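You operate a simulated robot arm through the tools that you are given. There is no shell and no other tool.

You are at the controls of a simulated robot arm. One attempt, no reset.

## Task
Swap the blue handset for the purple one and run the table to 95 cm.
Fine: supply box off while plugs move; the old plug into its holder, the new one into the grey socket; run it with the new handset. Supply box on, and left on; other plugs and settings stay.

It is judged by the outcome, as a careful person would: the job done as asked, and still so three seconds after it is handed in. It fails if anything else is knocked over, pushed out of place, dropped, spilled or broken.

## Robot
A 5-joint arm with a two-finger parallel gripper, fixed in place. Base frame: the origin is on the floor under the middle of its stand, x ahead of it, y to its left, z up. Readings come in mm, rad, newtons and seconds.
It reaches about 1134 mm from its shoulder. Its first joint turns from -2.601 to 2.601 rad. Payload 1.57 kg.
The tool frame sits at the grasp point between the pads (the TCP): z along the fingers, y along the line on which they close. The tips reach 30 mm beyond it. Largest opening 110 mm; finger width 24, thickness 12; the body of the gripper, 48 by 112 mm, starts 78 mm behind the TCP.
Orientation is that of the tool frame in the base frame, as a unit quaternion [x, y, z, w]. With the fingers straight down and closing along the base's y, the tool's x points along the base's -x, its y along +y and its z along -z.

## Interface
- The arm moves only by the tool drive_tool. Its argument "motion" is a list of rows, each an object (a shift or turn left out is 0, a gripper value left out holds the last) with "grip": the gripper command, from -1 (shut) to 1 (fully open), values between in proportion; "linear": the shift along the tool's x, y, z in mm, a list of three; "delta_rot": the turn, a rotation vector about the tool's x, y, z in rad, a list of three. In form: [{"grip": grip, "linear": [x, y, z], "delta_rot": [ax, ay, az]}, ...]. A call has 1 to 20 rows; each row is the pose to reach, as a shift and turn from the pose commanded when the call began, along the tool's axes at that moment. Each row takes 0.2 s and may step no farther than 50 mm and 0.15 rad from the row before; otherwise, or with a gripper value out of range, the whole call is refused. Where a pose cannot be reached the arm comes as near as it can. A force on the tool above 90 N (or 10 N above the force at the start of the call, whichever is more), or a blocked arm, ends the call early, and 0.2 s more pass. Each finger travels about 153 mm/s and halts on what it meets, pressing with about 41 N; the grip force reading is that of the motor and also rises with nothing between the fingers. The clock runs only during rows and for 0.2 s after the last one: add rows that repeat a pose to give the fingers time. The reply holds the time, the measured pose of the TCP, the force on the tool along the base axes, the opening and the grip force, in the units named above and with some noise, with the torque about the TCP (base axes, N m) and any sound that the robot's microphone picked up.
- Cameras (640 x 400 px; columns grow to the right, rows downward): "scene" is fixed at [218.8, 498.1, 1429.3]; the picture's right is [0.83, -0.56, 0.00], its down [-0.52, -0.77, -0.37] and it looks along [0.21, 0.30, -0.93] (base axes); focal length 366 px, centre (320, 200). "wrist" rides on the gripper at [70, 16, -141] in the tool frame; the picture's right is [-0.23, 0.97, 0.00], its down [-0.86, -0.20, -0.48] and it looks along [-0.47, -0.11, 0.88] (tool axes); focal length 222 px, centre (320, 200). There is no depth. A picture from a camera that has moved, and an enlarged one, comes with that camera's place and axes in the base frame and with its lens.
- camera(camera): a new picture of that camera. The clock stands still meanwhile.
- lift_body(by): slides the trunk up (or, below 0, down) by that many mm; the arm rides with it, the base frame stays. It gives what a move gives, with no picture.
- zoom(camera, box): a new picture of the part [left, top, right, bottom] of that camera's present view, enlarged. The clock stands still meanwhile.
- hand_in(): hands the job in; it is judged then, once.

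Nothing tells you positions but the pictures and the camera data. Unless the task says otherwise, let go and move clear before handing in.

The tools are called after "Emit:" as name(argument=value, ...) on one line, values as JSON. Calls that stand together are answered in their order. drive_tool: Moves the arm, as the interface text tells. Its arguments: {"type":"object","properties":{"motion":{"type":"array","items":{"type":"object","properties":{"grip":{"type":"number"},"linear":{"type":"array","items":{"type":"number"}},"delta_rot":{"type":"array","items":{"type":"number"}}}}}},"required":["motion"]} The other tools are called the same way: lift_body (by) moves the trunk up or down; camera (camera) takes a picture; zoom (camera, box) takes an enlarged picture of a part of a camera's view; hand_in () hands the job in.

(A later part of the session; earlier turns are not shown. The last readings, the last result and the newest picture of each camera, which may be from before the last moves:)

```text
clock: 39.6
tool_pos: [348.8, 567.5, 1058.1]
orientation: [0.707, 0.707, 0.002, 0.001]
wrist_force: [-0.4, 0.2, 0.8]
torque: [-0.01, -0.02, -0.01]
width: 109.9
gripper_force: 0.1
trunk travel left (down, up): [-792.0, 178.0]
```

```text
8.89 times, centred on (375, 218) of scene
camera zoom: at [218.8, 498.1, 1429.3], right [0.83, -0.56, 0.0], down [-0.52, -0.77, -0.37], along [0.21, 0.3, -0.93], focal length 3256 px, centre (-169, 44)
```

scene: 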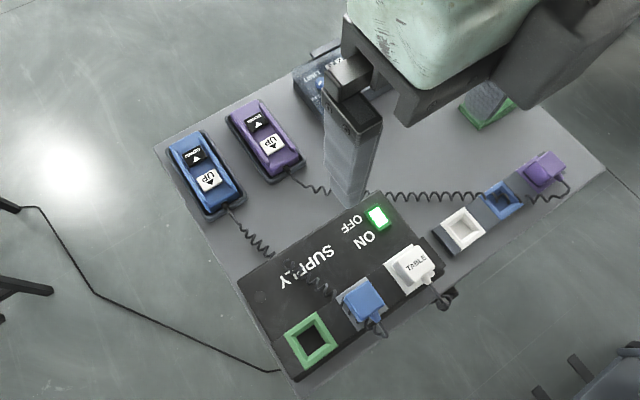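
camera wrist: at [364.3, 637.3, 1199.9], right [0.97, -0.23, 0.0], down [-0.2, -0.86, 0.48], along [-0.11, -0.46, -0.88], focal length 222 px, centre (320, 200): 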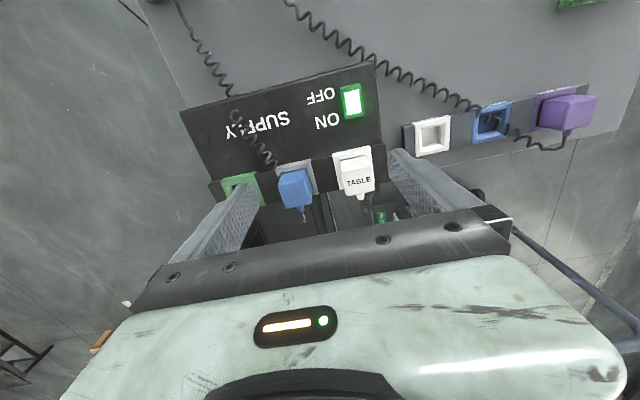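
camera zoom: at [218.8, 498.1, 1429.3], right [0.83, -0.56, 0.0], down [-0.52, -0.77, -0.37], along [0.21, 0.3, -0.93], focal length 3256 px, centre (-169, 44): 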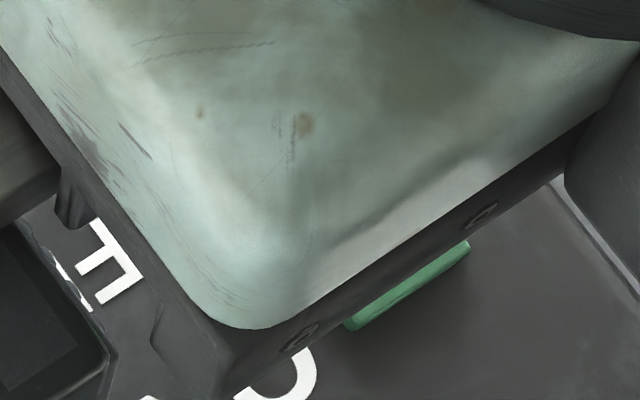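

The rocker's OFF end (+y) stands raised. I'll close the gripper, centre it over that end at about (401, 614), and lower in steps.

Emit:
drive_tool(motion=[{"linear": [23, 26, 0], "grip": -1}, {"linear": [46, 52, 0], "grip": -1}, {"linear": [46, 52, 0], "grip": -1}, {"linear": [46, 52, 0], "grip": -1}])

Emit:
lift_body(by=-90)

Emit:
camera(camera="wrist")

Emit:
zoom(camera="wrist", box=[260, 100, 380, 200])

```text
clock: 40.6
tool_pos: [399.5, 613.4, 1058.5]
orientation: [0.707, 0.707, 0.002, 0.001]
wrist_force: [-1.5, 0.4, 0.1]
torque: [-0.01, 0.01, 0.0]
width: 0.2
gripper_force: 21.0
trunk travel left (down, up): [-792.0, 178.0]
```

```text
clock: 41.9
tool_pos: [398.4, 614.2, 968.6]
orientation: [0.707, 0.707, 0.003, 0.0]
wrist_force: [0.6, 0.2, 0.6]
torque: [0.02, 0.0, 0.0]
width: 0.0
gripper_force: 21.0
trunk travel left (down, up): [-702.0, 268.0]
```

```text
taken
camera wrist: at [414.9, 682.3, 1109.9], right [0.97, -0.23, 0.0], down [-0.2, -0.86, 0.48], along [-0.11, -0.46, -0.88], focal length 222 px, centre (320, 200)
```

wrist: 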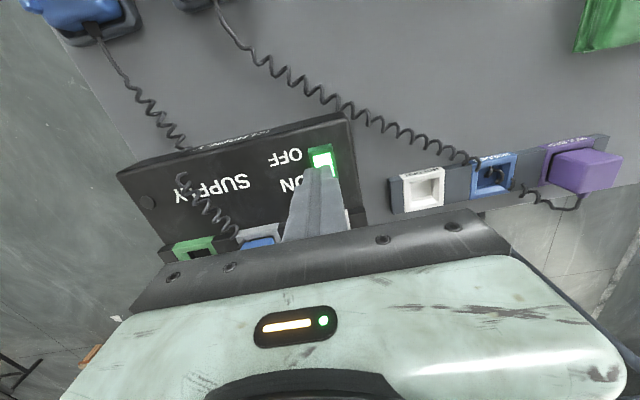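

```text
4.00 times, centred on (320, 150) of wrist
camera zoom: at [414.9, 682.3, 1109.9], right [0.97, -0.23, 0.0], down [-0.2, -0.86, 0.48], along [-0.11, -0.46, -0.88], focal length 888 px, centre (320, 400)
```

zoom: 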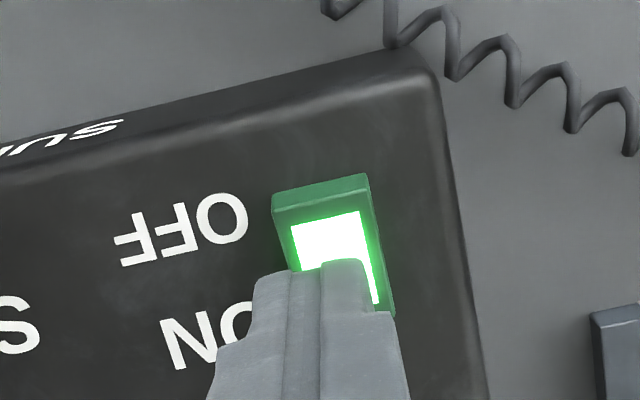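

The tip will land on the OFF half of the rocker. I'll lower in small steps and watch the force.

Emit:
lift_body(by=-50)

Emit:
lift_body(by=-4)

Emit:
lift_body(by=-3)

Emit:
zoom(camera="wrist", box=[260, 100, 380, 200])

```text
clock: 42.8
tool_pos: [398.9, 614.4, 917.6]
orientation: [0.707, 0.707, 0.002, 0.001]
wrist_force: [-0.1, -0.2, 0.1]
torque: [0.02, 0.0, -0.02]
width: 0.0
gripper_force: 21.6
trunk travel left (down, up): [-652.0, 318.0]
```

```text
clock: 43.4
tool_pos: [398.1, 613.5, 914.6]
orientation: [0.707, 0.707, 0.001, 0.0]
wrist_force: [-0.1, 0.3, 0.6]
torque: [0.04, 0.01, 0.0]
width: 0.0
gripper_force: 21.7
trunk travel left (down, up): [-648.0, 322.0]
```

```text
clock: 43.9
tool_pos: [398.8, 614.4, 914.6]
orientation: [0.707, 0.708, 0.005, 0.0]
wrist_force: [12.2, 20.0, 62.3]
torque: [0.15, -0.21, 0.06]
width: 0.0
gripper_force: 21.2
trunk travel left (down, up): [-645.0, 325.0]
```

```text
4.00 times, centred on (320, 150) of wrist
camera zoom: at [414.1, 681.3, 1056.2], right [0.97, -0.23, 0.0], down [-0.2, -0.86, 0.47], along [-0.1, -0.46, -0.88], focal length 888 px, centre (320, 400)
```

zoom: 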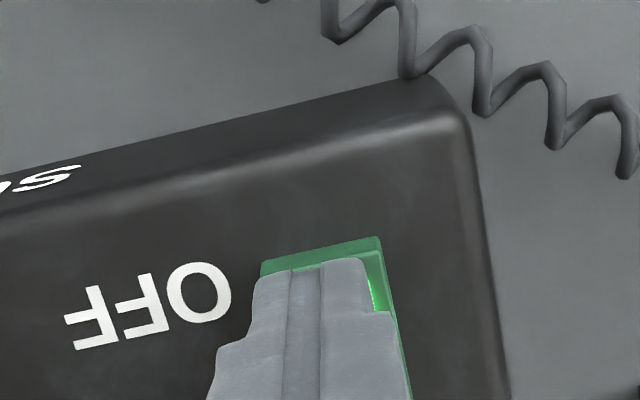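

I touched the rocker at tip z≈885 and pushed to about 62 N, but it still looks lit. I'll back off and look at it.

Emit:
lift_body(by=40)

Emit:
zoom(camera="wrist", box=[260, 100, 380, 200])

Emit:
camera(camera="scene")

```text
clock: 44.7
tool_pos: [399.3, 612.9, 951.4]
orientation: [0.707, 0.707, 0.002, 0.0]
wrist_force: [-0.5, -0.3, -0.4]
torque: [-0.01, 0.0, 0.01]
width: 0.2
gripper_force: 21.0
trunk travel left (down, up): [-685.0, 285.0]
heard: click
```

```text
4.00 times, centred on (320, 150) of wrist
camera zoom: at [414.9, 682.4, 1092.6], right [0.97, -0.23, 0.0], down [-0.2, -0.86, 0.48], along [-0.11, -0.47, -0.88], focal length 888 px, centre (320, 400)
```

zoom: 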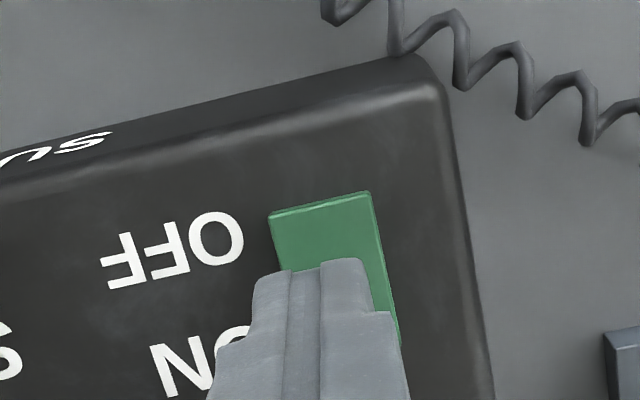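

```text
taken
```

scene: 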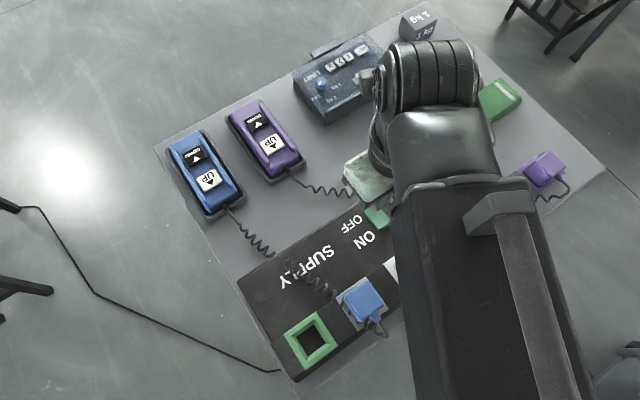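

A click, and the light is out: the supply is off. Next I'll raise and move over the blue plug, opening the gripper partway.

Emit:
lift_body(by=80)

Emit:
drive_tool(motion=[{"linear": [-34, -32, 0], "grip": 0.36}, {"linear": [-68, -64, 0], "grip": 0.36}, {"linear": [-101, -95, 0], "grip": 0.36}, {"linear": [-101, -95, 0], "grip": 0.36}])

Emit:
camera(camera="wrist")

Emit:
zoom(camera="wrist", box=[230, 80, 410, 220])

Emit:
camera(camera="scene")

```text
clock: 45.9
tool_pos: [399.1, 613.8, 1031.7]
orientation: [0.708, 0.707, 0.002, 0.0]
wrist_force: [-0.5, -0.3, -0.6]
torque: [0.01, 0.01, 0.0]
width: 0.0
gripper_force: 21.5
trunk travel left (down, up): [-765.0, 205.0]
```

```text
clock: 46.9
tool_pos: [302.4, 511.5, 1031.6]
orientation: [0.707, 0.707, 0.002, 0.001]
wrist_force: [-0.1, 0.4, -0.5]
torque: [0.0, -0.02, -0.01]
width: 74.8
gripper_force: 0.1
trunk travel left (down, up): [-765.0, 205.0]
```

```text
taken
camera wrist: at [318.1, 580.0, 1172.9], right [0.97, -0.23, 0.0], down [-0.2, -0.86, 0.48], along [-0.11, -0.46, -0.88], focal length 222 px, centre (320, 200)
```

wrist: 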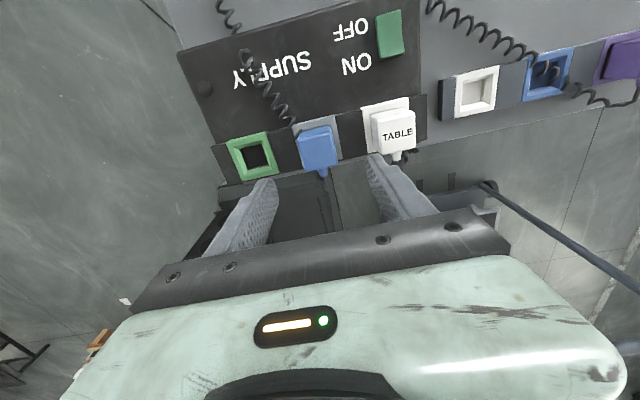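

```text
2.86 times, centred on (320, 150) of wrist
camera zoom: at [318.1, 580.0, 1172.9], right [0.97, -0.23, 0.0], down [-0.2, -0.86, 0.48], along [-0.11, -0.46, -0.88], focal length 635 px, centre (320, 343)
```

zoom: 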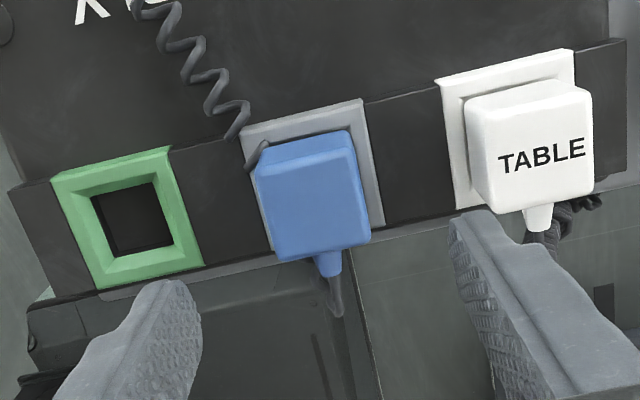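

```text
taken
```

scene: 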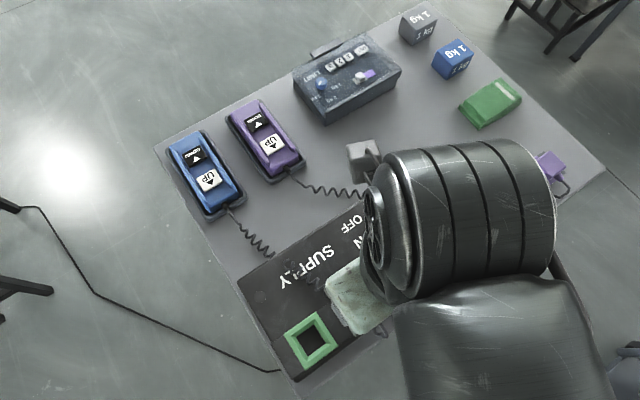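

The blue plug's top centre works out at about (298, 508, 922), axis-aligned, with its cable leaving toward −y. I'll centre on it and lower part of the way to check.

Emit:
drive_tool(motion=[{"linear": [-3.3, -4, 0]}])

Emit:
lift_body(by=-70)

Emit:
camera(camera="wrist")

Emit:
zoom(camera="wrist", box=[230, 80, 410, 220])

```text
clock: 47.3
tool_pos: [298.0, 508.0, 1032.2]
orientation: [0.707, 0.707, 0.002, 0.0]
wrist_force: [0.3, 0.2, 0.4]
torque: [-0.02, -0.01, 0.02]
width: 74.9
gripper_force: 0.2
trunk travel left (down, up): [-765.0, 205.0]
```

```text
clock: 48.4
tool_pos: [299.0, 507.3, 961.7]
orientation: [0.707, 0.707, 0.002, 0.001]
wrist_force: [-0.1, -0.3, 0.0]
torque: [0.0, -0.03, 0.02]
width: 74.7
gripper_force: 0.0
trunk travel left (down, up): [-695.0, 275.0]
```

```text
taken
camera wrist: at [314.5, 577.0, 1102.9], right [0.97, -0.23, 0.0], down [-0.2, -0.86, 0.48], along [-0.11, -0.46, -0.88], focal length 222 px, centre (320, 200)
```

wrist: 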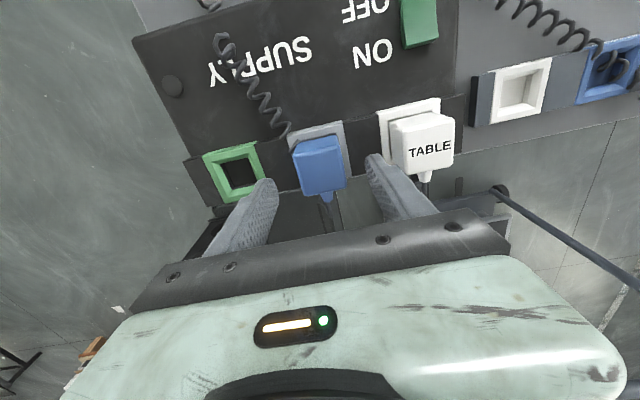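

```text
2.86 times, centred on (320, 150) of wrist
camera zoom: at [314.5, 577.0, 1102.9], right [0.97, -0.23, 0.0], down [-0.2, -0.86, 0.48], along [-0.11, -0.46, -0.88], focal length 635 px, centre (320, 343)
```

zoom: 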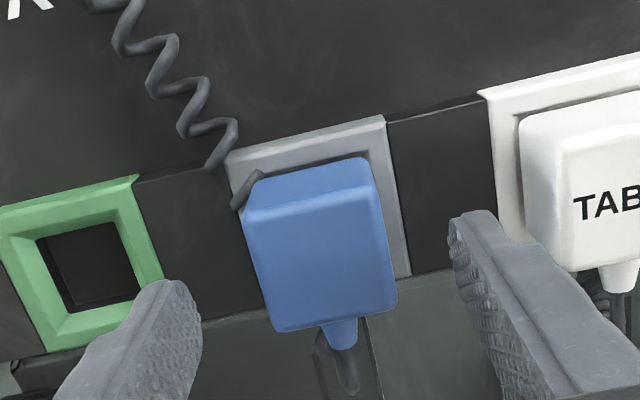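

The plug is centred between the fingers. I'll lower to grasp height and close.

Emit:
lift_body(by=-44)

Emit:
drive_tool(motion=[{"linear": [1.5, 0, 0], "grip": 0.36}, {"linear": [1.5, 0, 0], "grip": 0.0}, {"linear": [1.5, 0, 0], "grip": -0.4}, {"linear": [1.5, 0, 0], "grip": -0.6}, {"linear": [1.5, 0, 0], "grip": -0.6}])

Emit:
zoom(camera="wrist", box=[230, 80, 410, 220])

```text
clock: 49.2
tool_pos: [298.2, 509.2, 919.0]
orientation: [0.707, 0.707, 0.002, 0.0]
wrist_force: [1.1, 9.3, 30.8]
torque: [-0.04, 1.23, -0.31]
width: 73.5
gripper_force: 0.1
trunk travel left (down, up): [-651.0, 319.0]
```

```text
clock: 50.4
tool_pos: [299.4, 508.5, 918.0]
orientation: [0.707, 0.707, 0.003, 0.0]
wrist_force: [9.3, -2.5, 37.2]
torque: [-0.51, -1.04, 0.29]
width: 54.4
gripper_force: 17.9
trunk travel left (down, up): [-651.0, 319.0]
```

```text
2.86 times, centred on (320, 150) of wrist
camera zoom: at [314.6, 576.4, 1060.2], right [0.97, -0.23, 0.0], down [-0.2, -0.86, 0.48], along [-0.1, -0.46, -0.88], focal length 635 px, centre (320, 343)
```

zoom: 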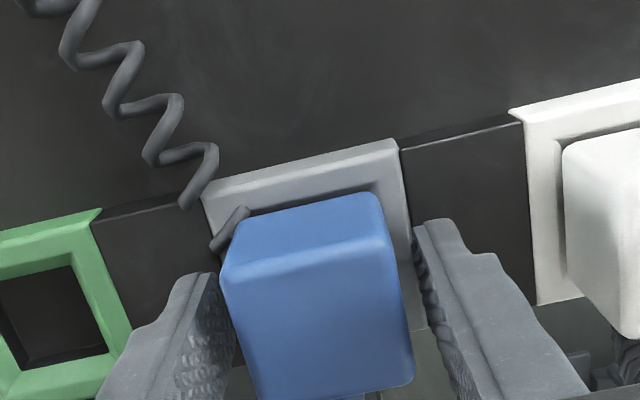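

The fingertips came down beside the raised socket frame and closed on it (54 mm) instead of the plug. I'll open, rise about 14 mm, and close again above the frame.

Emit:
drive_tool(motion=[{"linear": [0, 0, 0], "grip": 0.36}, {"linear": [0, 0, 0], "grip": 0.36}])

Emit:
lift_body(by=14)

Emit:
zoom(camera="wrist", box=[230, 80, 410, 220])

Emit:
drive_tool(motion=[{"linear": [0, 0, 0], "grip": 0.1}, {"linear": [0, 0, 0], "grip": -0.1}, {"linear": [0, 0, 0], "grip": -0.4}, {"linear": [0, 0, 0], "grip": -0.6}, {"linear": [0, 0, 0], "grip": -0.6}])

Emit:
zoom(camera="wrist", box=[230, 80, 410, 220])

```text
clock: 51.0
tool_pos: [296.2, 507.5, 919.5]
orientation: [0.707, 0.707, 0.001, 0.0]
wrist_force: [-16.4, -9.9, 21.8]
torque: [-0.4, -0.18, -0.32]
width: 60.6
gripper_force: 0.2
trunk travel left (down, up): [-651.0, 319.0]
```

```text
clock: 51.6
tool_pos: [298.7, 509.6, 931.6]
orientation: [0.707, 0.707, 0.002, 0.0]
wrist_force: [0.8, -0.3, -0.1]
torque: [-0.01, 0.01, 0.0]
width: 74.9
gripper_force: 0.0
trunk travel left (down, up): [-665.0, 305.0]
```

```text
2.86 times, centred on (320, 150) of wrist
camera zoom: at [314.7, 578.4, 1072.9], right [0.97, -0.23, 0.0], down [-0.2, -0.86, 0.48], along [-0.11, -0.46, -0.88], focal length 635 px, centre (320, 343)
```

zoom: 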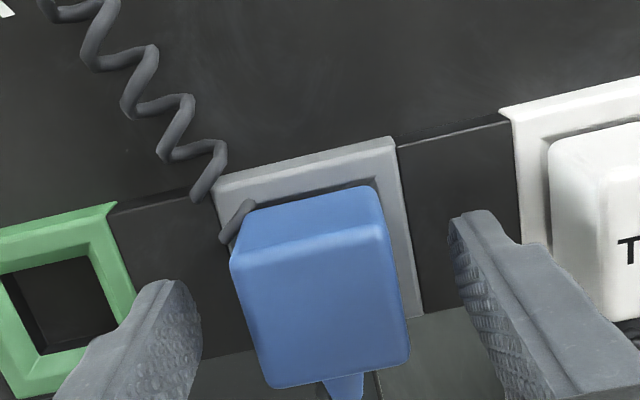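

```text
clock: 52.8
tool_pos: [300.1, 509.3, 931.4]
orientation: [0.707, 0.707, 0.002, 0.001]
wrist_force: [0.2, -0.9, -0.3]
torque: [-0.03, 0.0, 0.0]
width: 38.7
gripper_force: 40.6
trunk travel left (down, up): [-665.0, 305.0]
```

```text
2.86 times, centred on (320, 150) of wrist
camera zoom: at [314.6, 578.4, 1072.8], right [0.97, -0.23, 0.0], down [-0.2, -0.86, 0.48], along [-0.11, -0.46, -0.88], focal length 635 px, centre (320, 343)
```

zoom: 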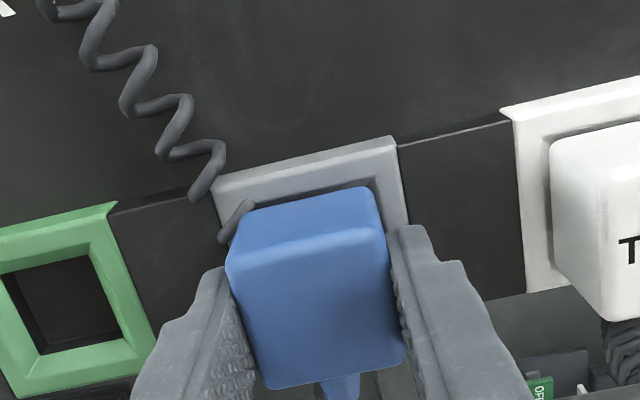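

The plug is gripped at 38.7 mm width with TCP z≈931.5 while seated. I'll pull straight up.

Emit:
lift_body(by=15)

Emit:
lift_body(by=60)

Emit:
camera(camera="wrist")

Emit:
camera(camera="scene")

```text
clock: 53.5
tool_pos: [298.8, 508.8, 945.7]
orientation: [0.707, 0.707, 0.003, 0.001]
wrist_force: [0.3, 0.5, 0.6]
torque: [0.0, -0.02, 0.01]
width: 39.8
gripper_force: 10.0
trunk travel left (down, up): [-680.0, 290.0]
```

```text
clock: 54.5
tool_pos: [298.6, 508.2, 1007.6]
orientation: [0.707, 0.707, 0.002, 0.001]
wrist_force: [-0.3, 0.8, -0.9]
torque: [0.02, -0.02, -0.03]
width: 39.0
gripper_force: 40.9
trunk travel left (down, up): [-740.0, 230.0]
```

```text
taken
camera wrist: at [314.6, 578.5, 1147.8], right [0.97, -0.23, 0.0], down [-0.2, -0.86, 0.48], along [-0.11, -0.46, -0.88], focal length 222 px, centre (320, 200)
```

wrist: 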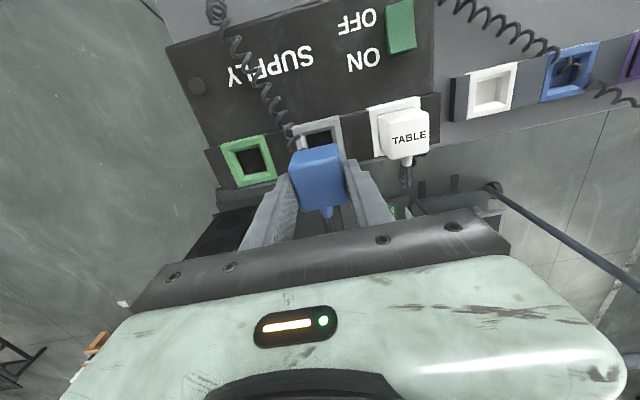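

```text
taken
```

scene: 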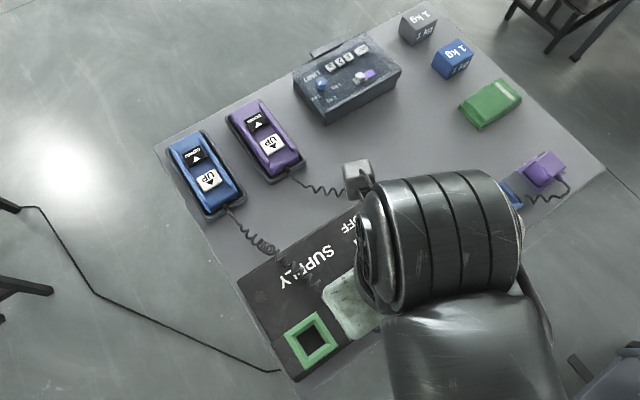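

The blue plug is free and held. I'll raise it clear of the TABLE plug and carry it over toward the blue holder at about (616, 513).

Emit:
lift_body(by=65)

Emit:
drive_tool(motion=[{"linear": [0, 40, 0]}, {"linear": [1, 80, 0]}, {"linear": [2, 120, 0]}, {"linear": [3, 160, 0]}, {"linear": [4, 200, 0]}, {"linear": [4, 240, 0]}, {"linear": [4, 280, 0]}, {"linear": [4, 318, 0]}, {"linear": [4, 318, 0]}])

Emit:
camera(camera="wrist")

Emit:
zoom(camera="wrist", box=[220, 60, 440, 220])

Emit:
camera(camera="scene")

```text
clock: 55.5
tool_pos: [299.7, 510.4, 1072.7]
orientation: [0.707, 0.707, 0.002, 0.0]
wrist_force: [-0.3, -0.1, -1.7]
torque: [0.02, 0.01, 0.03]
width: 38.5
gripper_force: 40.7
trunk travel left (down, up): [-805.0, 165.0]
```

```text
clock: 57.5
tool_pos: [617.0, 514.1, 1070.4]
orientation: [0.707, 0.707, 0.002, 0.0]
wrist_force: [0.0, 1.4, -1.3]
torque: [0.01, 0.02, 0.0]
width: 38.7
gripper_force: 41.4
trunk travel left (down, up): [-805.0, 165.0]
```

```text
taken
camera wrist: at [632.5, 583.5, 1212.7], right [0.97, -0.23, 0.0], down [-0.2, -0.86, 0.48], along [-0.11, -0.46, -0.88], focal length 222 px, centre (320, 200)
```

wrist: 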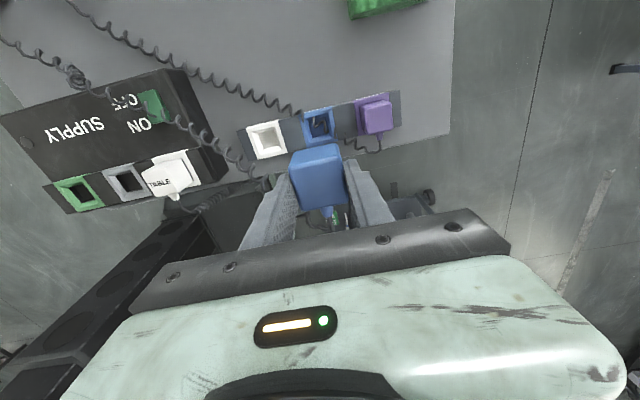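

```text
2.50 times, centred on (330, 140) of wrist
camera zoom: at [632.5, 583.5, 1212.7], right [0.97, -0.23, 0.0], down [-0.2, -0.86, 0.48], along [-0.11, -0.46, -0.88], focal length 555 px, centre (295, 350)
```

zoom: 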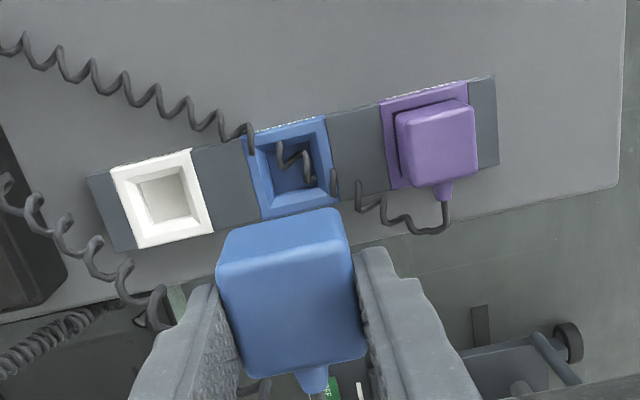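

```text
taken
```

scene: 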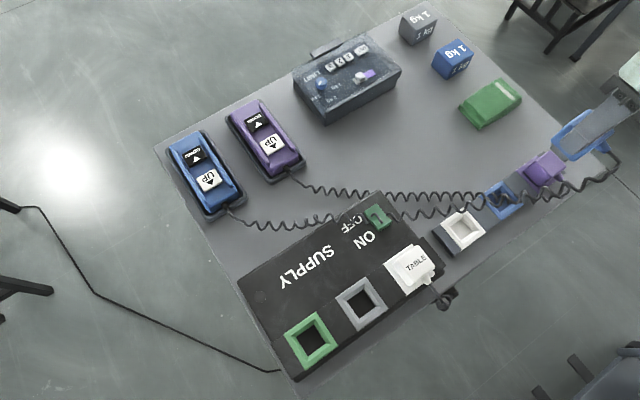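

The grey socket is empty, and the blue holder shows just ahead of the held plug. I'll enlarge both views to fix the holder's position.

Emit:
zoom(camera="wrist", box=[290, 90, 350, 150])

Emit:
zoom(camera="scene", box=[430, 140, 580, 260])

Emit:
zoom(camera="scene", box=[280, 230, 460, 380])

```text
6.67 times, centred on (320, 120) of wrist
camera zoom: at [632.5, 583.5, 1212.7], right [0.97, -0.23, 0.0], down [-0.2, -0.86, 0.48], along [-0.11, -0.46, -0.88], focal length 1481 px, centre (320, 733)
```

zoom: 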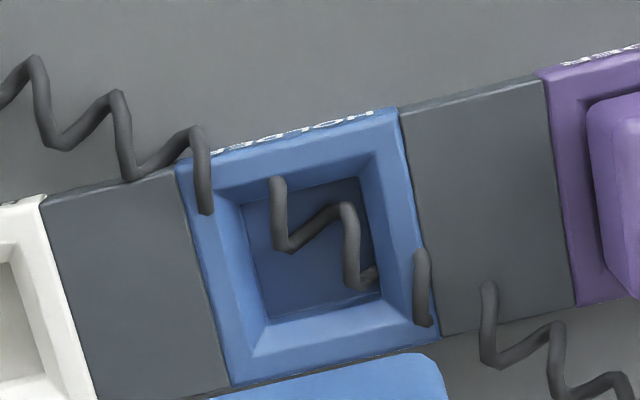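

```text
3.33 times, centred on (505, 200) of scene
camera zoom: at [218.8, 498.1, 1429.3], right [0.83, -0.56, 0.0], down [-0.52, -0.77, -0.37], along [0.21, 0.3, -0.93], focal length 1221 px, centre (-297, 200)
```

zoom: 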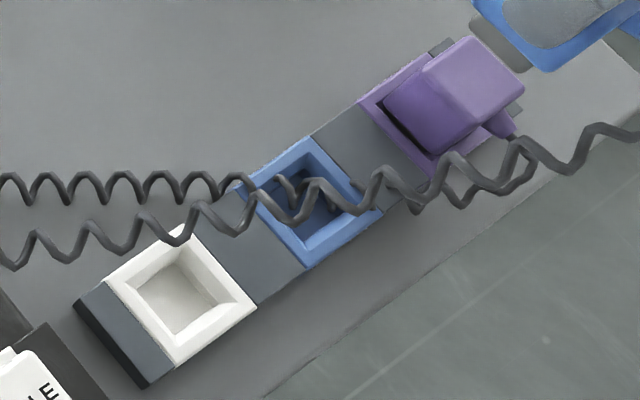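

```text
2.67 times, centred on (370, 305) of scene
camera zoom: at [218.8, 498.1, 1429.3], right [0.83, -0.56, 0.0], down [-0.52, -0.77, -0.37], along [0.21, 0.3, -0.93], focal length 977 px, centre (187, -80)
```

zoom: 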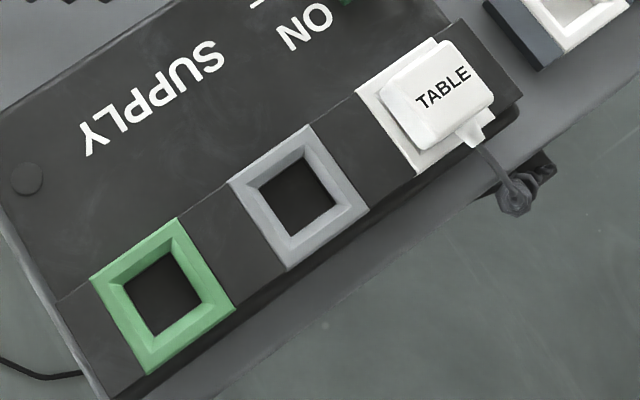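

Blue holder centre ≈ (613.9, 514.9) with its frame top at z≈834. The grey socket's frame top is at about 889, so the plug should seat at TCP z≈877. The cord visibly passes through the holder walls, so it isn't a solid obstacle. I'll align and lower.

Emit:
drive_tool(motion=[{"linear": [-0.3, -2.9, 0]}])

Emit:
lift_body(by=-130)

Emit:
camera(camera="wrist")

Emit:
zoom(camera="wrist", box=[230, 80, 410, 220])

Emit:
zoom(camera="scene", box=[430, 140, 580, 260])

```text
clock: 57.9
tool_pos: [613.1, 512.8, 1070.9]
orientation: [0.707, 0.707, 0.001, 0.0]
wrist_force: [0.6, -0.2, -0.9]
torque: [0.0, -0.02, -0.04]
width: 38.9
gripper_force: 40.9
trunk travel left (down, up): [-805.0, 165.0]
```

```text
clock: 59.5
tool_pos: [613.4, 514.2, 941.1]
orientation: [0.707, 0.707, 0.001, 0.0]
wrist_force: [0.9, 0.3, -0.9]
torque: [-0.02, 0.01, -0.01]
width: 38.6
gripper_force: 41.2
trunk travel left (down, up): [-675.0, 295.0]
```

```text
taken
camera wrist: at [629.5, 582.9, 1082.8], right [0.97, -0.23, 0.0], down [-0.2, -0.86, 0.48], along [-0.11, -0.46, -0.88], focal length 222 px, centre (320, 200)
```

wrist: 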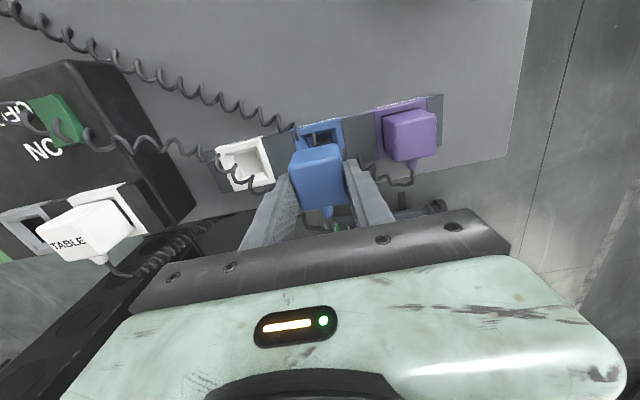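

```text
2.86 times, centred on (320, 150) of wrist
camera zoom: at [629.5, 582.9, 1082.8], right [0.97, -0.23, 0.0], down [-0.2, -0.86, 0.48], along [-0.11, -0.46, -0.88], focal length 635 px, centre (320, 343)
```

zoom: 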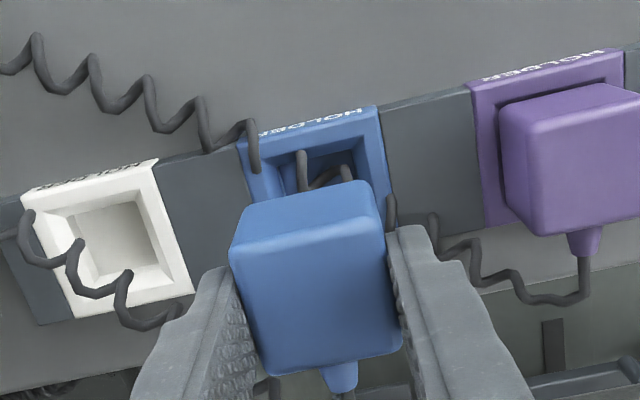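

```text
3.33 times, centred on (505, 200) of scene
camera zoom: at [218.8, 498.1, 1429.3], right [0.83, -0.56, 0.0], down [-0.52, -0.77, -0.37], along [0.21, 0.3, -0.93], focal length 1221 px, centre (-297, 200)
```

zoom: 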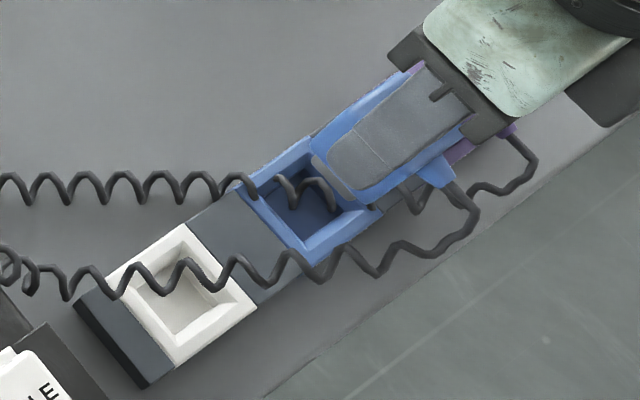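

Emit:
lift_body(by=-45)

Emit:
zoom(camera="wrist", box=[230, 80, 410, 220])

Emit:
lift_body(by=-10)

Emit:
zoom(camera="wrist", box=[230, 80, 410, 220])

```text
clock: 60.4
tool_pos: [613.6, 513.3, 897.4]
orientation: [0.707, 0.707, 0.002, 0.0]
wrist_force: [-0.4, -0.1, -1.1]
torque: [-0.03, -0.01, -0.01]
width: 39.0
gripper_force: 41.0
trunk travel left (down, up): [-630.0, 340.0]
```

```text
2.86 times, centred on (320, 150) of wrist
camera zoom: at [629.4, 582.9, 1037.8], right [0.97, -0.23, 0.0], down [-0.2, -0.86, 0.48], along [-0.11, -0.46, -0.88], focal length 635 px, centre (320, 343)
```

zoom: 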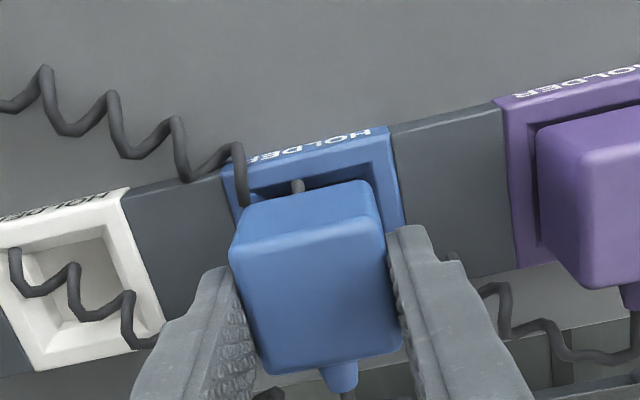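

```text
clock: 61.0
tool_pos: [614.1, 514.7, 885.2]
orientation: [0.707, 0.707, 0.0, 0.0]
wrist_force: [0.8, -0.5, -6.2]
torque: [0.0, 0.0, -0.04]
width: 39.0
gripper_force: 40.9
trunk travel left (down, up): [-620.0, 350.0]
```

```text
2.86 times, centred on (320, 150) of wrist
camera zoom: at [629.7, 583.1, 1027.3], right [0.97, -0.23, 0.0], down [-0.2, -0.86, 0.48], along [-0.11, -0.46, -0.88], focal length 635 px, centre (320, 343)
```

zoom: 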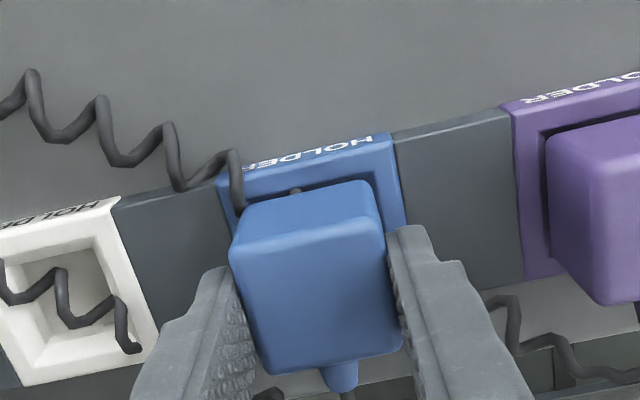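

Emit:
lift_body(by=-5)

Emit:
lift_body(by=-3)

Emit:
zoom(camera="wrist", box=[230, 80, 410, 220])

```text
clock: 61.5
tool_pos: [613.6, 514.1, 883.5]
orientation: [0.707, 0.707, 0.003, 0.0]
wrist_force: [7.8, 6.4, 27.2]
torque: [0.35, -0.31, -0.04]
width: 39.0
gripper_force: 41.3
trunk travel left (down, up): [-615.0, 355.0]
```

```text
clock: 62.0
tool_pos: [612.5, 513.3, 879.4]
orientation: [0.707, 0.707, 0.003, 0.001]
wrist_force: [12.5, 5.0, 34.0]
torque: [0.12, -0.46, -0.05]
width: 39.2
gripper_force: 41.1
trunk travel left (down, up): [-612.0, 358.0]
```

```text
2.86 times, centred on (320, 150) of wrist
camera zoom: at [628.9, 581.6, 1021.4], right [0.97, -0.23, 0.0], down [-0.2, -0.86, 0.48], along [-0.1, -0.46, -0.88], focal length 635 px, centre (320, 343)
```

zoom: 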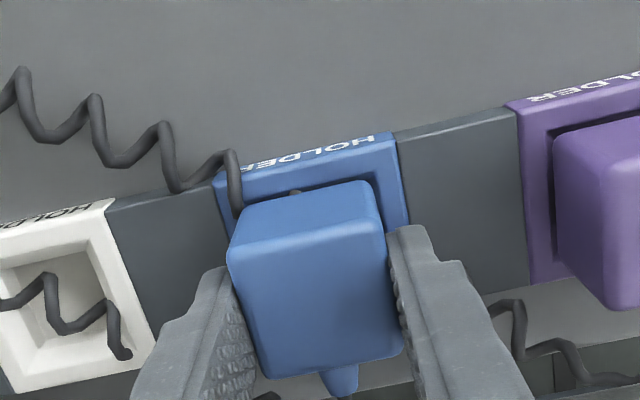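

The frame now sits almost exactly where the grey socket's frame did when the plug was seated. There's some side force pushing toward +x/+y, so I'll ease that way and recheck.

Emit:
drive_tool(motion=[{"linear": [1.0, 1.5, 0]}, {"linear": [1.0, 1.5, 0]}])

```text
clock: 62.6
tool_pos: [614.9, 513.9, 880.1]
orientation: [0.707, 0.708, 0.001, 0.0]
wrist_force: [2.2, -4.6, 23.3]
torque: [-0.41, 0.0, 0.01]
width: 38.8
gripper_force: 41.2
trunk travel left (down, up): [-612.0, 358.0]
```

Emit:
drive_tool(motion=[{"linear": [-0.5, 0.3, 0]}, {"linear": [-0.5, 0.3, 0]}])

Emit:
lift_body(by=-2)

Emit:
zoom(camera="wrist", box=[230, 80, 410, 220])

```text
clock: 63.2
tool_pos: [614.6, 512.9, 879.9]
orientation: [0.707, 0.707, 0.001, 0.0]
wrist_force: [-4.8, -5.2, 17.5]
torque: [-0.46, 0.31, 0.0]
width: 39.0
gripper_force: 40.8
trunk travel left (down, up): [-612.0, 358.0]
```

```text
clock: 63.7
tool_pos: [613.9, 514.8, 879.9]
orientation: [0.707, 0.707, 0.003, 0.001]
wrist_force: [-1.5, -0.7, 35.3]
torque: [-0.1, 0.2, 0.02]
width: 38.9
gripper_force: 40.8
trunk travel left (down, up): [-610.0, 360.0]
```

```text
2.86 times, centred on (320, 150) of wrist
camera zoom: at [629.4, 582.0, 1020.5], right [0.97, -0.23, 0.0], down [-0.2, -0.86, 0.47], along [-0.1, -0.46, -0.88], focal length 635 px, centre (320, 343)
```

zoom: 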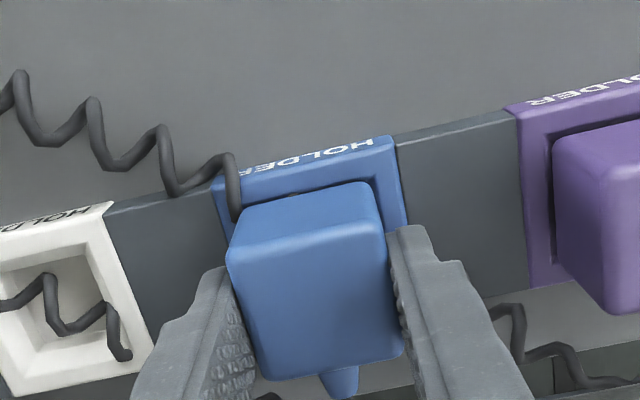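

The side forces are gone and the plug bottoms out firmly at z≈879.5, so it's seated. I'll relax the push, open, rise, and inspect.

Emit:
lift_body(by=1.5)

Emit:
drive_tool(motion=[{"grip": -0.15}, {"grip": 0.1}, {"grip": 0.25}, {"grip": 0.25}])

Emit:
lift_body(by=100)

Emit:
camera(camera="wrist")

Emit:
zoom(camera="wrist", box=[230, 80, 430, 220])

Emit:
zoom(camera="scene", box=[430, 140, 580, 260])

```text
clock: 64.2
tool_pos: [613.7, 513.4, 878.4]
orientation: [0.707, 0.707, 0.003, 0.001]
wrist_force: [-4.5, -2.7, 15.2]
torque: [-0.16, 0.31, 0.0]
width: 38.9
gripper_force: 41.2
trunk travel left (down, up): [-611.0, 359.0]
```

```text
clock: 65.2
tool_pos: [614.9, 513.6, 879.7]
orientation: [0.707, 0.707, 0.002, 0.001]
wrist_force: [0.5, 0.2, -0.3]
torque: [0.02, -0.01, -0.03]
width: 68.8
gripper_force: 0.0
trunk travel left (down, up): [-611.0, 359.0]
```

```text
clock: 66.6
tool_pos: [615.2, 514.4, 976.2]
orientation: [0.707, 0.707, 0.002, 0.001]
wrist_force: [-0.6, 0.2, 0.1]
torque: [-0.02, -0.01, 0.01]
width: 69.0
gripper_force: 0.2
trunk travel left (down, up): [-711.0, 259.0]
```

```text
taken
camera wrist: at [631.3, 583.4, 1119.2], right [0.97, -0.23, 0.0], down [-0.2, -0.86, 0.48], along [-0.11, -0.46, -0.88], focal length 222 px, centre (320, 200)
```

wrist: 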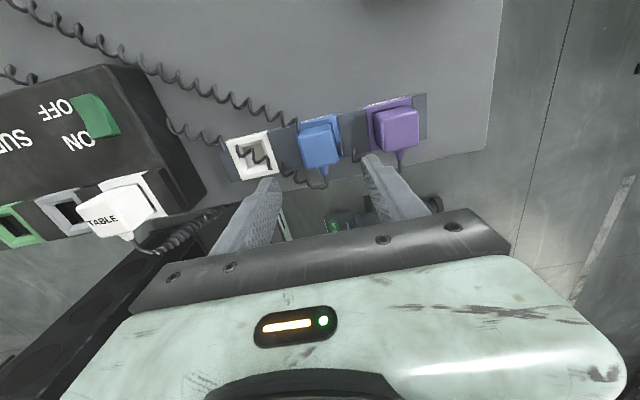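

```text
2.86 times, centred on (330, 150) of wrist
camera zoom: at [631.3, 583.4, 1119.2], right [0.97, -0.23, 0.0], down [-0.2, -0.86, 0.48], along [-0.11, -0.46, -0.88], focal length 635 px, centre (291, 343)
```

zoom: 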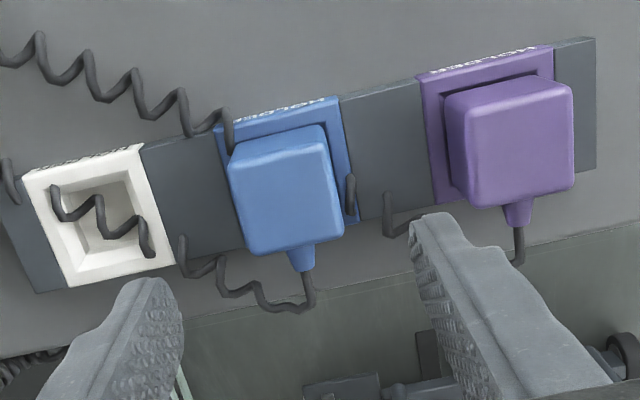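

```text
3.33 times, centred on (505, 200) of scene
camera zoom: at [218.8, 498.1, 1429.3], right [0.83, -0.56, 0.0], down [-0.52, -0.77, -0.37], along [0.21, 0.3, -0.93], focal length 1221 px, centre (-297, 200)
```

zoom: 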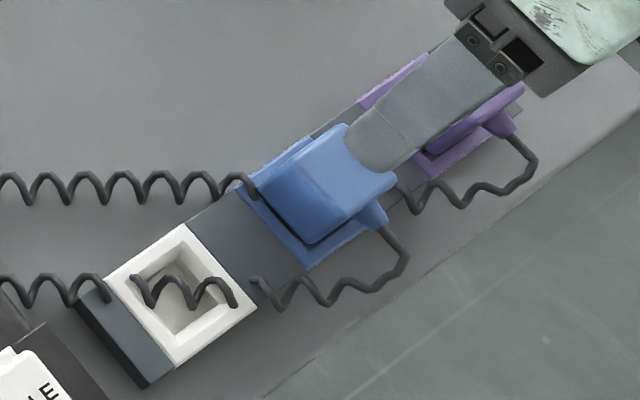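

The blue plug now sits in its holder just like the purple one beside it. Next I'll move over the purple plug at about x≈702.

Emit:
drive_tool(motion=[{"linear": [0, 44, 0], "grip": 0.36}, {"linear": [0, 87, 0], "grip": 0.36}, {"linear": [0, 87, 0], "grip": 0.36}])

Emit:
camera(camera="wrist")

Emit:
zoom(camera="wrist", box=[230, 80, 410, 220])

Emit:
zoom(camera="scene", box=[460, 120, 610, 240])

```text
clock: 67.4
tool_pos: [702.7, 515.4, 978.0]
orientation: [0.707, 0.707, 0.001, 0.0]
wrist_force: [0.2, 0.5, -1.0]
torque: [0.0, 0.01, 0.0]
width: 74.8
gripper_force: 0.1
trunk travel left (down, up): [-711.0, 259.0]
```

```text
taken
camera wrist: at [717.8, 583.8, 1119.2], right [0.97, -0.23, 0.0], down [-0.2, -0.86, 0.48], along [-0.11, -0.46, -0.88], focal length 222 px, centre (320, 200)
```

wrist: 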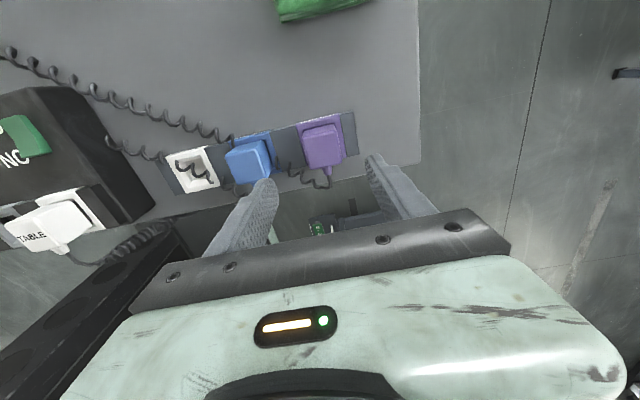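

```text
2.86 times, centred on (320, 150) of wrist
camera zoom: at [717.8, 583.8, 1119.2], right [0.97, -0.23, 0.0], down [-0.2, -0.86, 0.48], along [-0.11, -0.46, -0.88], focal length 635 px, centre (320, 343)
```

zoom: 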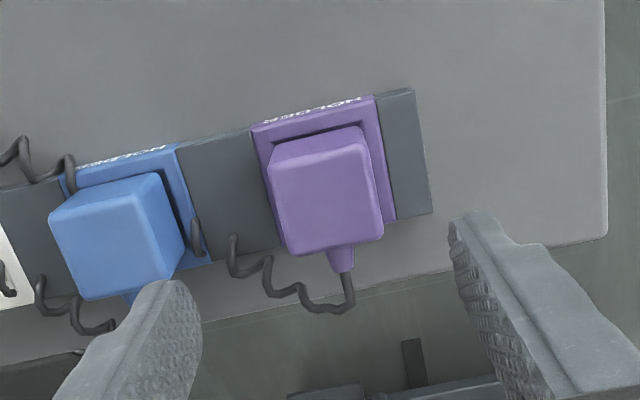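

```text
3.33 times, centred on (535, 180) of scene
camera zoom: at [218.8, 498.1, 1429.3], right [0.83, -0.56, 0.0], down [-0.52, -0.77, -0.37], along [0.21, 0.3, -0.93], focal length 1221 px, centre (-397, 267)
```

zoom: 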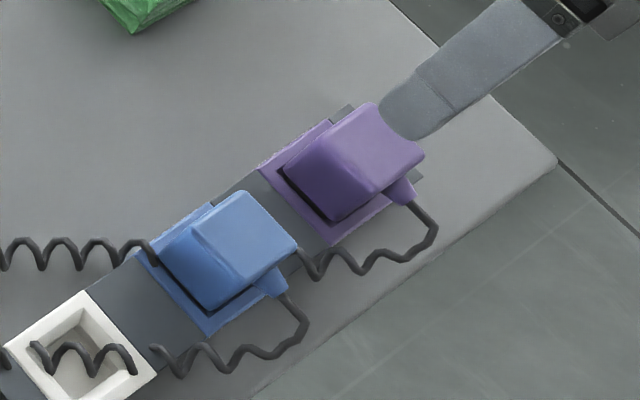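

The purple plug's centre is at about (704.8, 514.5). I'll align, lower to the matching grasp height, and close.

Emit:
drive_tool(motion=[{"linear": [0.5, 2.7, 0]}])

Emit:
lift_body(by=-70)

Emit:
zoom(camera="wrist", box=[230, 80, 410, 220])

Emit:
lift_body(by=-29)

Emit:
zoom(camera="wrist", box=[230, 80, 410, 220])

```text
clock: 67.8
tool_pos: [706.1, 515.7, 978.5]
orientation: [0.707, 0.707, 0.0, 0.0]
wrist_force: [-1.4, 0.4, 0.4]
torque: [0.01, 0.03, 0.01]
width: 74.8
gripper_force: 0.0
trunk travel left (down, up): [-711.0, 259.0]
```

```text
clock: 68.8
tool_pos: [703.5, 515.0, 908.5]
orientation: [0.707, 0.707, 0.002, 0.001]
wrist_force: [0.6, -0.4, -0.1]
torque: [-0.01, -0.01, -0.02]
width: 74.8
gripper_force: 0.0
trunk travel left (down, up): [-641.0, 329.0]
```

```text
2.86 times, centred on (320, 150) of wrist
camera zoom: at [720.8, 584.2, 1049.3], right [0.97, -0.23, 0.0], down [-0.2, -0.86, 0.48], along [-0.11, -0.46, -0.88], focal length 635 px, centre (320, 343)
```

zoom: 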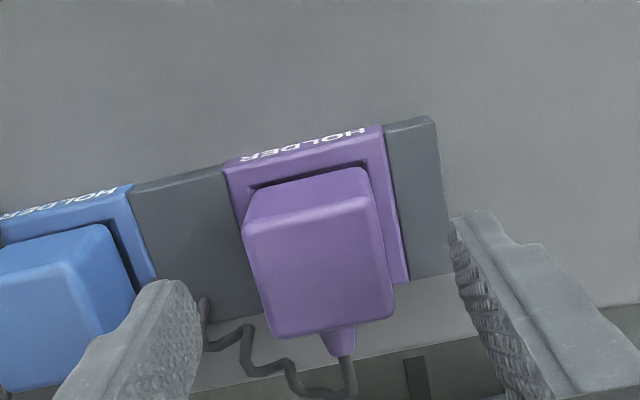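

```text
clock: 69.6
tool_pos: [704.9, 514.6, 879.8]
orientation: [0.707, 0.707, 0.001, 0.0]
wrist_force: [0.4, 0.8, 0.4]
torque: [0.0, -0.02, 0.0]
width: 74.7
gripper_force: 0.0
trunk travel left (down, up): [-612.0, 358.0]
```

```text
2.86 times, centred on (320, 150) of wrist
camera zoom: at [720.8, 584.1, 1020.3], right [0.97, -0.23, 0.0], down [-0.2, -0.86, 0.48], along [-0.11, -0.46, -0.88], focal length 635 px, centre (320, 343)
```

zoom: 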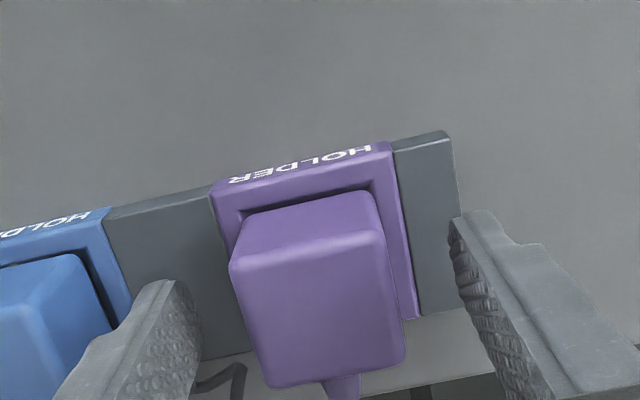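

Emit:
drive_tool(motion=[{"grip": 0.1}, {"grip": -0.1}, {"grip": -0.4}, {"grip": -0.6}, {"grip": -0.6}])

Emit:
lift_body(by=20)

Emit:
lift_body(by=160)

Emit:
camera(camera="wrist")

Emit:
camera(camera="scene")

```text
clock: 70.8
tool_pos: [705.0, 515.9, 879.4]
orientation: [0.707, 0.707, 0.001, 0.001]
wrist_force: [0.1, -0.7, 0.3]
torque: [0.0, 0.0, -0.02]
width: 39.1
gripper_force: 40.7
trunk travel left (down, up): [-612.0, 358.0]
```

```text
clock: 71.5
tool_pos: [705.0, 515.6, 899.0]
orientation: [0.707, 0.707, 0.002, -0.001]
wrist_force: [0.4, -0.7, -1.6]
torque: [0.05, -0.02, -0.01]
width: 38.7
gripper_force: 41.4
trunk travel left (down, up): [-632.0, 338.0]
```

```text
clock: 73.3
tool_pos: [704.2, 515.7, 1058.6]
orientation: [0.707, 0.707, 0.002, 0.0]
wrist_force: [-0.5, -0.2, 0.1]
torque: [-0.01, 0.01, -0.02]
width: 39.1
gripper_force: 41.0
trunk travel left (down, up): [-792.0, 178.0]
```

```text
taken
camera wrist: at [720.9, 584.3, 1200.1], right [0.97, -0.23, 0.0], down [-0.2, -0.86, 0.48], along [-0.11, -0.46, -0.88], focal length 222 px, centre (320, 200)
```

wrist: 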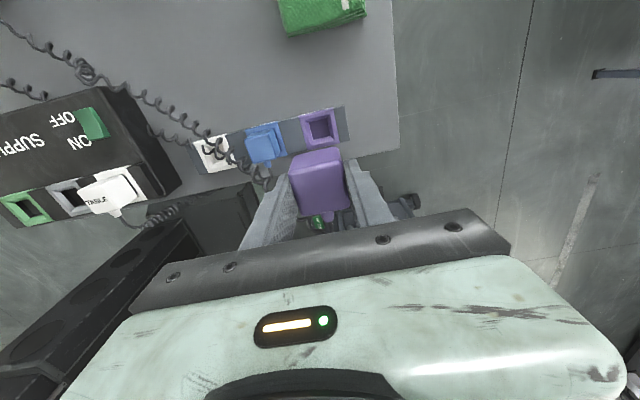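

```text
taken
```

scene: 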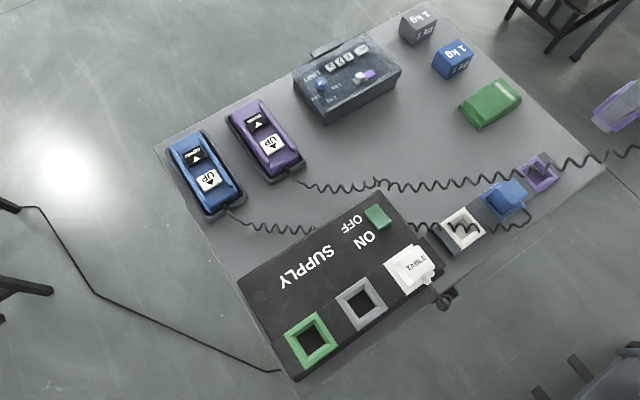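

The purple plug is out and held squarely. I'll carry it over the TABLE plug with good clearance to above the grey socket at about (299, 509).

Emit:
drive_tool(motion=[{"linear": [-0.6, -41, 0]}, {"linear": [-1.2, -82, 0]}, {"linear": [-1.8, -123, 0]}, {"linear": [-2.4, -164, 0]}, {"linear": [-3, -205, 0]}, {"linear": [-3.6, -246, 0]}, {"linear": [-4.2, -287, 0]}, {"linear": [-4.8, -328, 0]}, {"linear": [-5.4, -369, 0]}, {"linear": [-5.9, -406.1, 0]}, {"linear": [-5.9, -406.1, 0]}])

Emit:
lift_body(by=-60)

Emit:
camera(camera="wrist")

Emit:
zoom(camera="wrist", box=[230, 80, 410, 220])

```text
clock: 75.7
tool_pos: [300.2, 508.4, 1059.8]
orientation: [0.708, 0.707, 0.002, 0.0]
wrist_force: [-1.1, 0.2, -1.0]
torque: [0.01, -0.01, 0.01]
width: 39.1
gripper_force: 41.6
trunk travel left (down, up): [-792.0, 178.0]
```

```text
clock: 76.7
tool_pos: [299.8, 507.8, 998.8]
orientation: [0.708, 0.707, 0.002, 0.001]
wrist_force: [0.9, -0.6, 0.0]
torque: [0.0, 0.0, 0.0]
width: 38.8
gripper_force: 41.1
trunk travel left (down, up): [-732.0, 238.0]
```

```text
taken
camera wrist: at [315.6, 577.1, 1140.3], right [0.97, -0.23, 0.0], down [-0.2, -0.86, 0.48], along [-0.11, -0.46, -0.88], focal length 222 px, centre (320, 200)
```

wrist: 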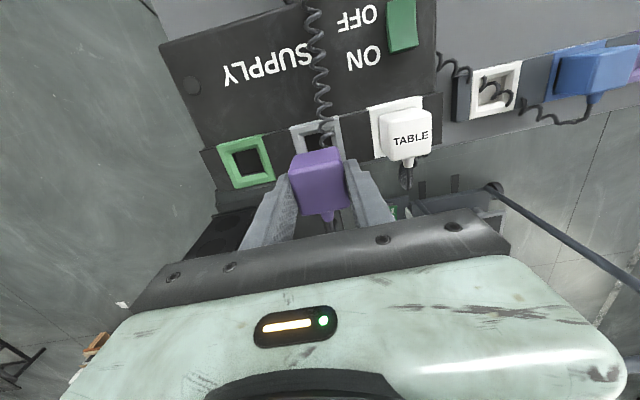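

```text
2.86 times, centred on (320, 150) of wrist
camera zoom: at [315.6, 577.1, 1140.3], right [0.97, -0.23, 0.0], down [-0.2, -0.86, 0.48], along [-0.11, -0.46, -0.88], focal length 635 px, centre (320, 343)
```

zoom: 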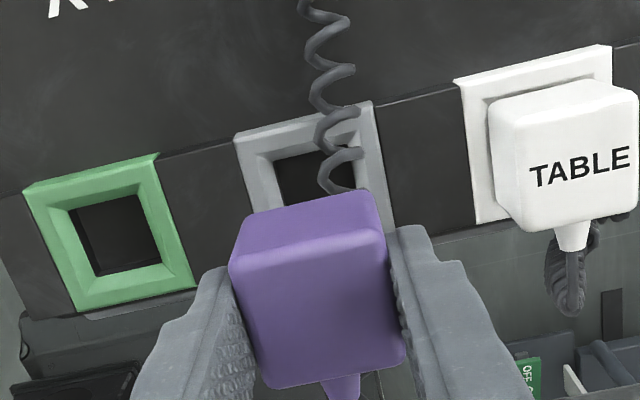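

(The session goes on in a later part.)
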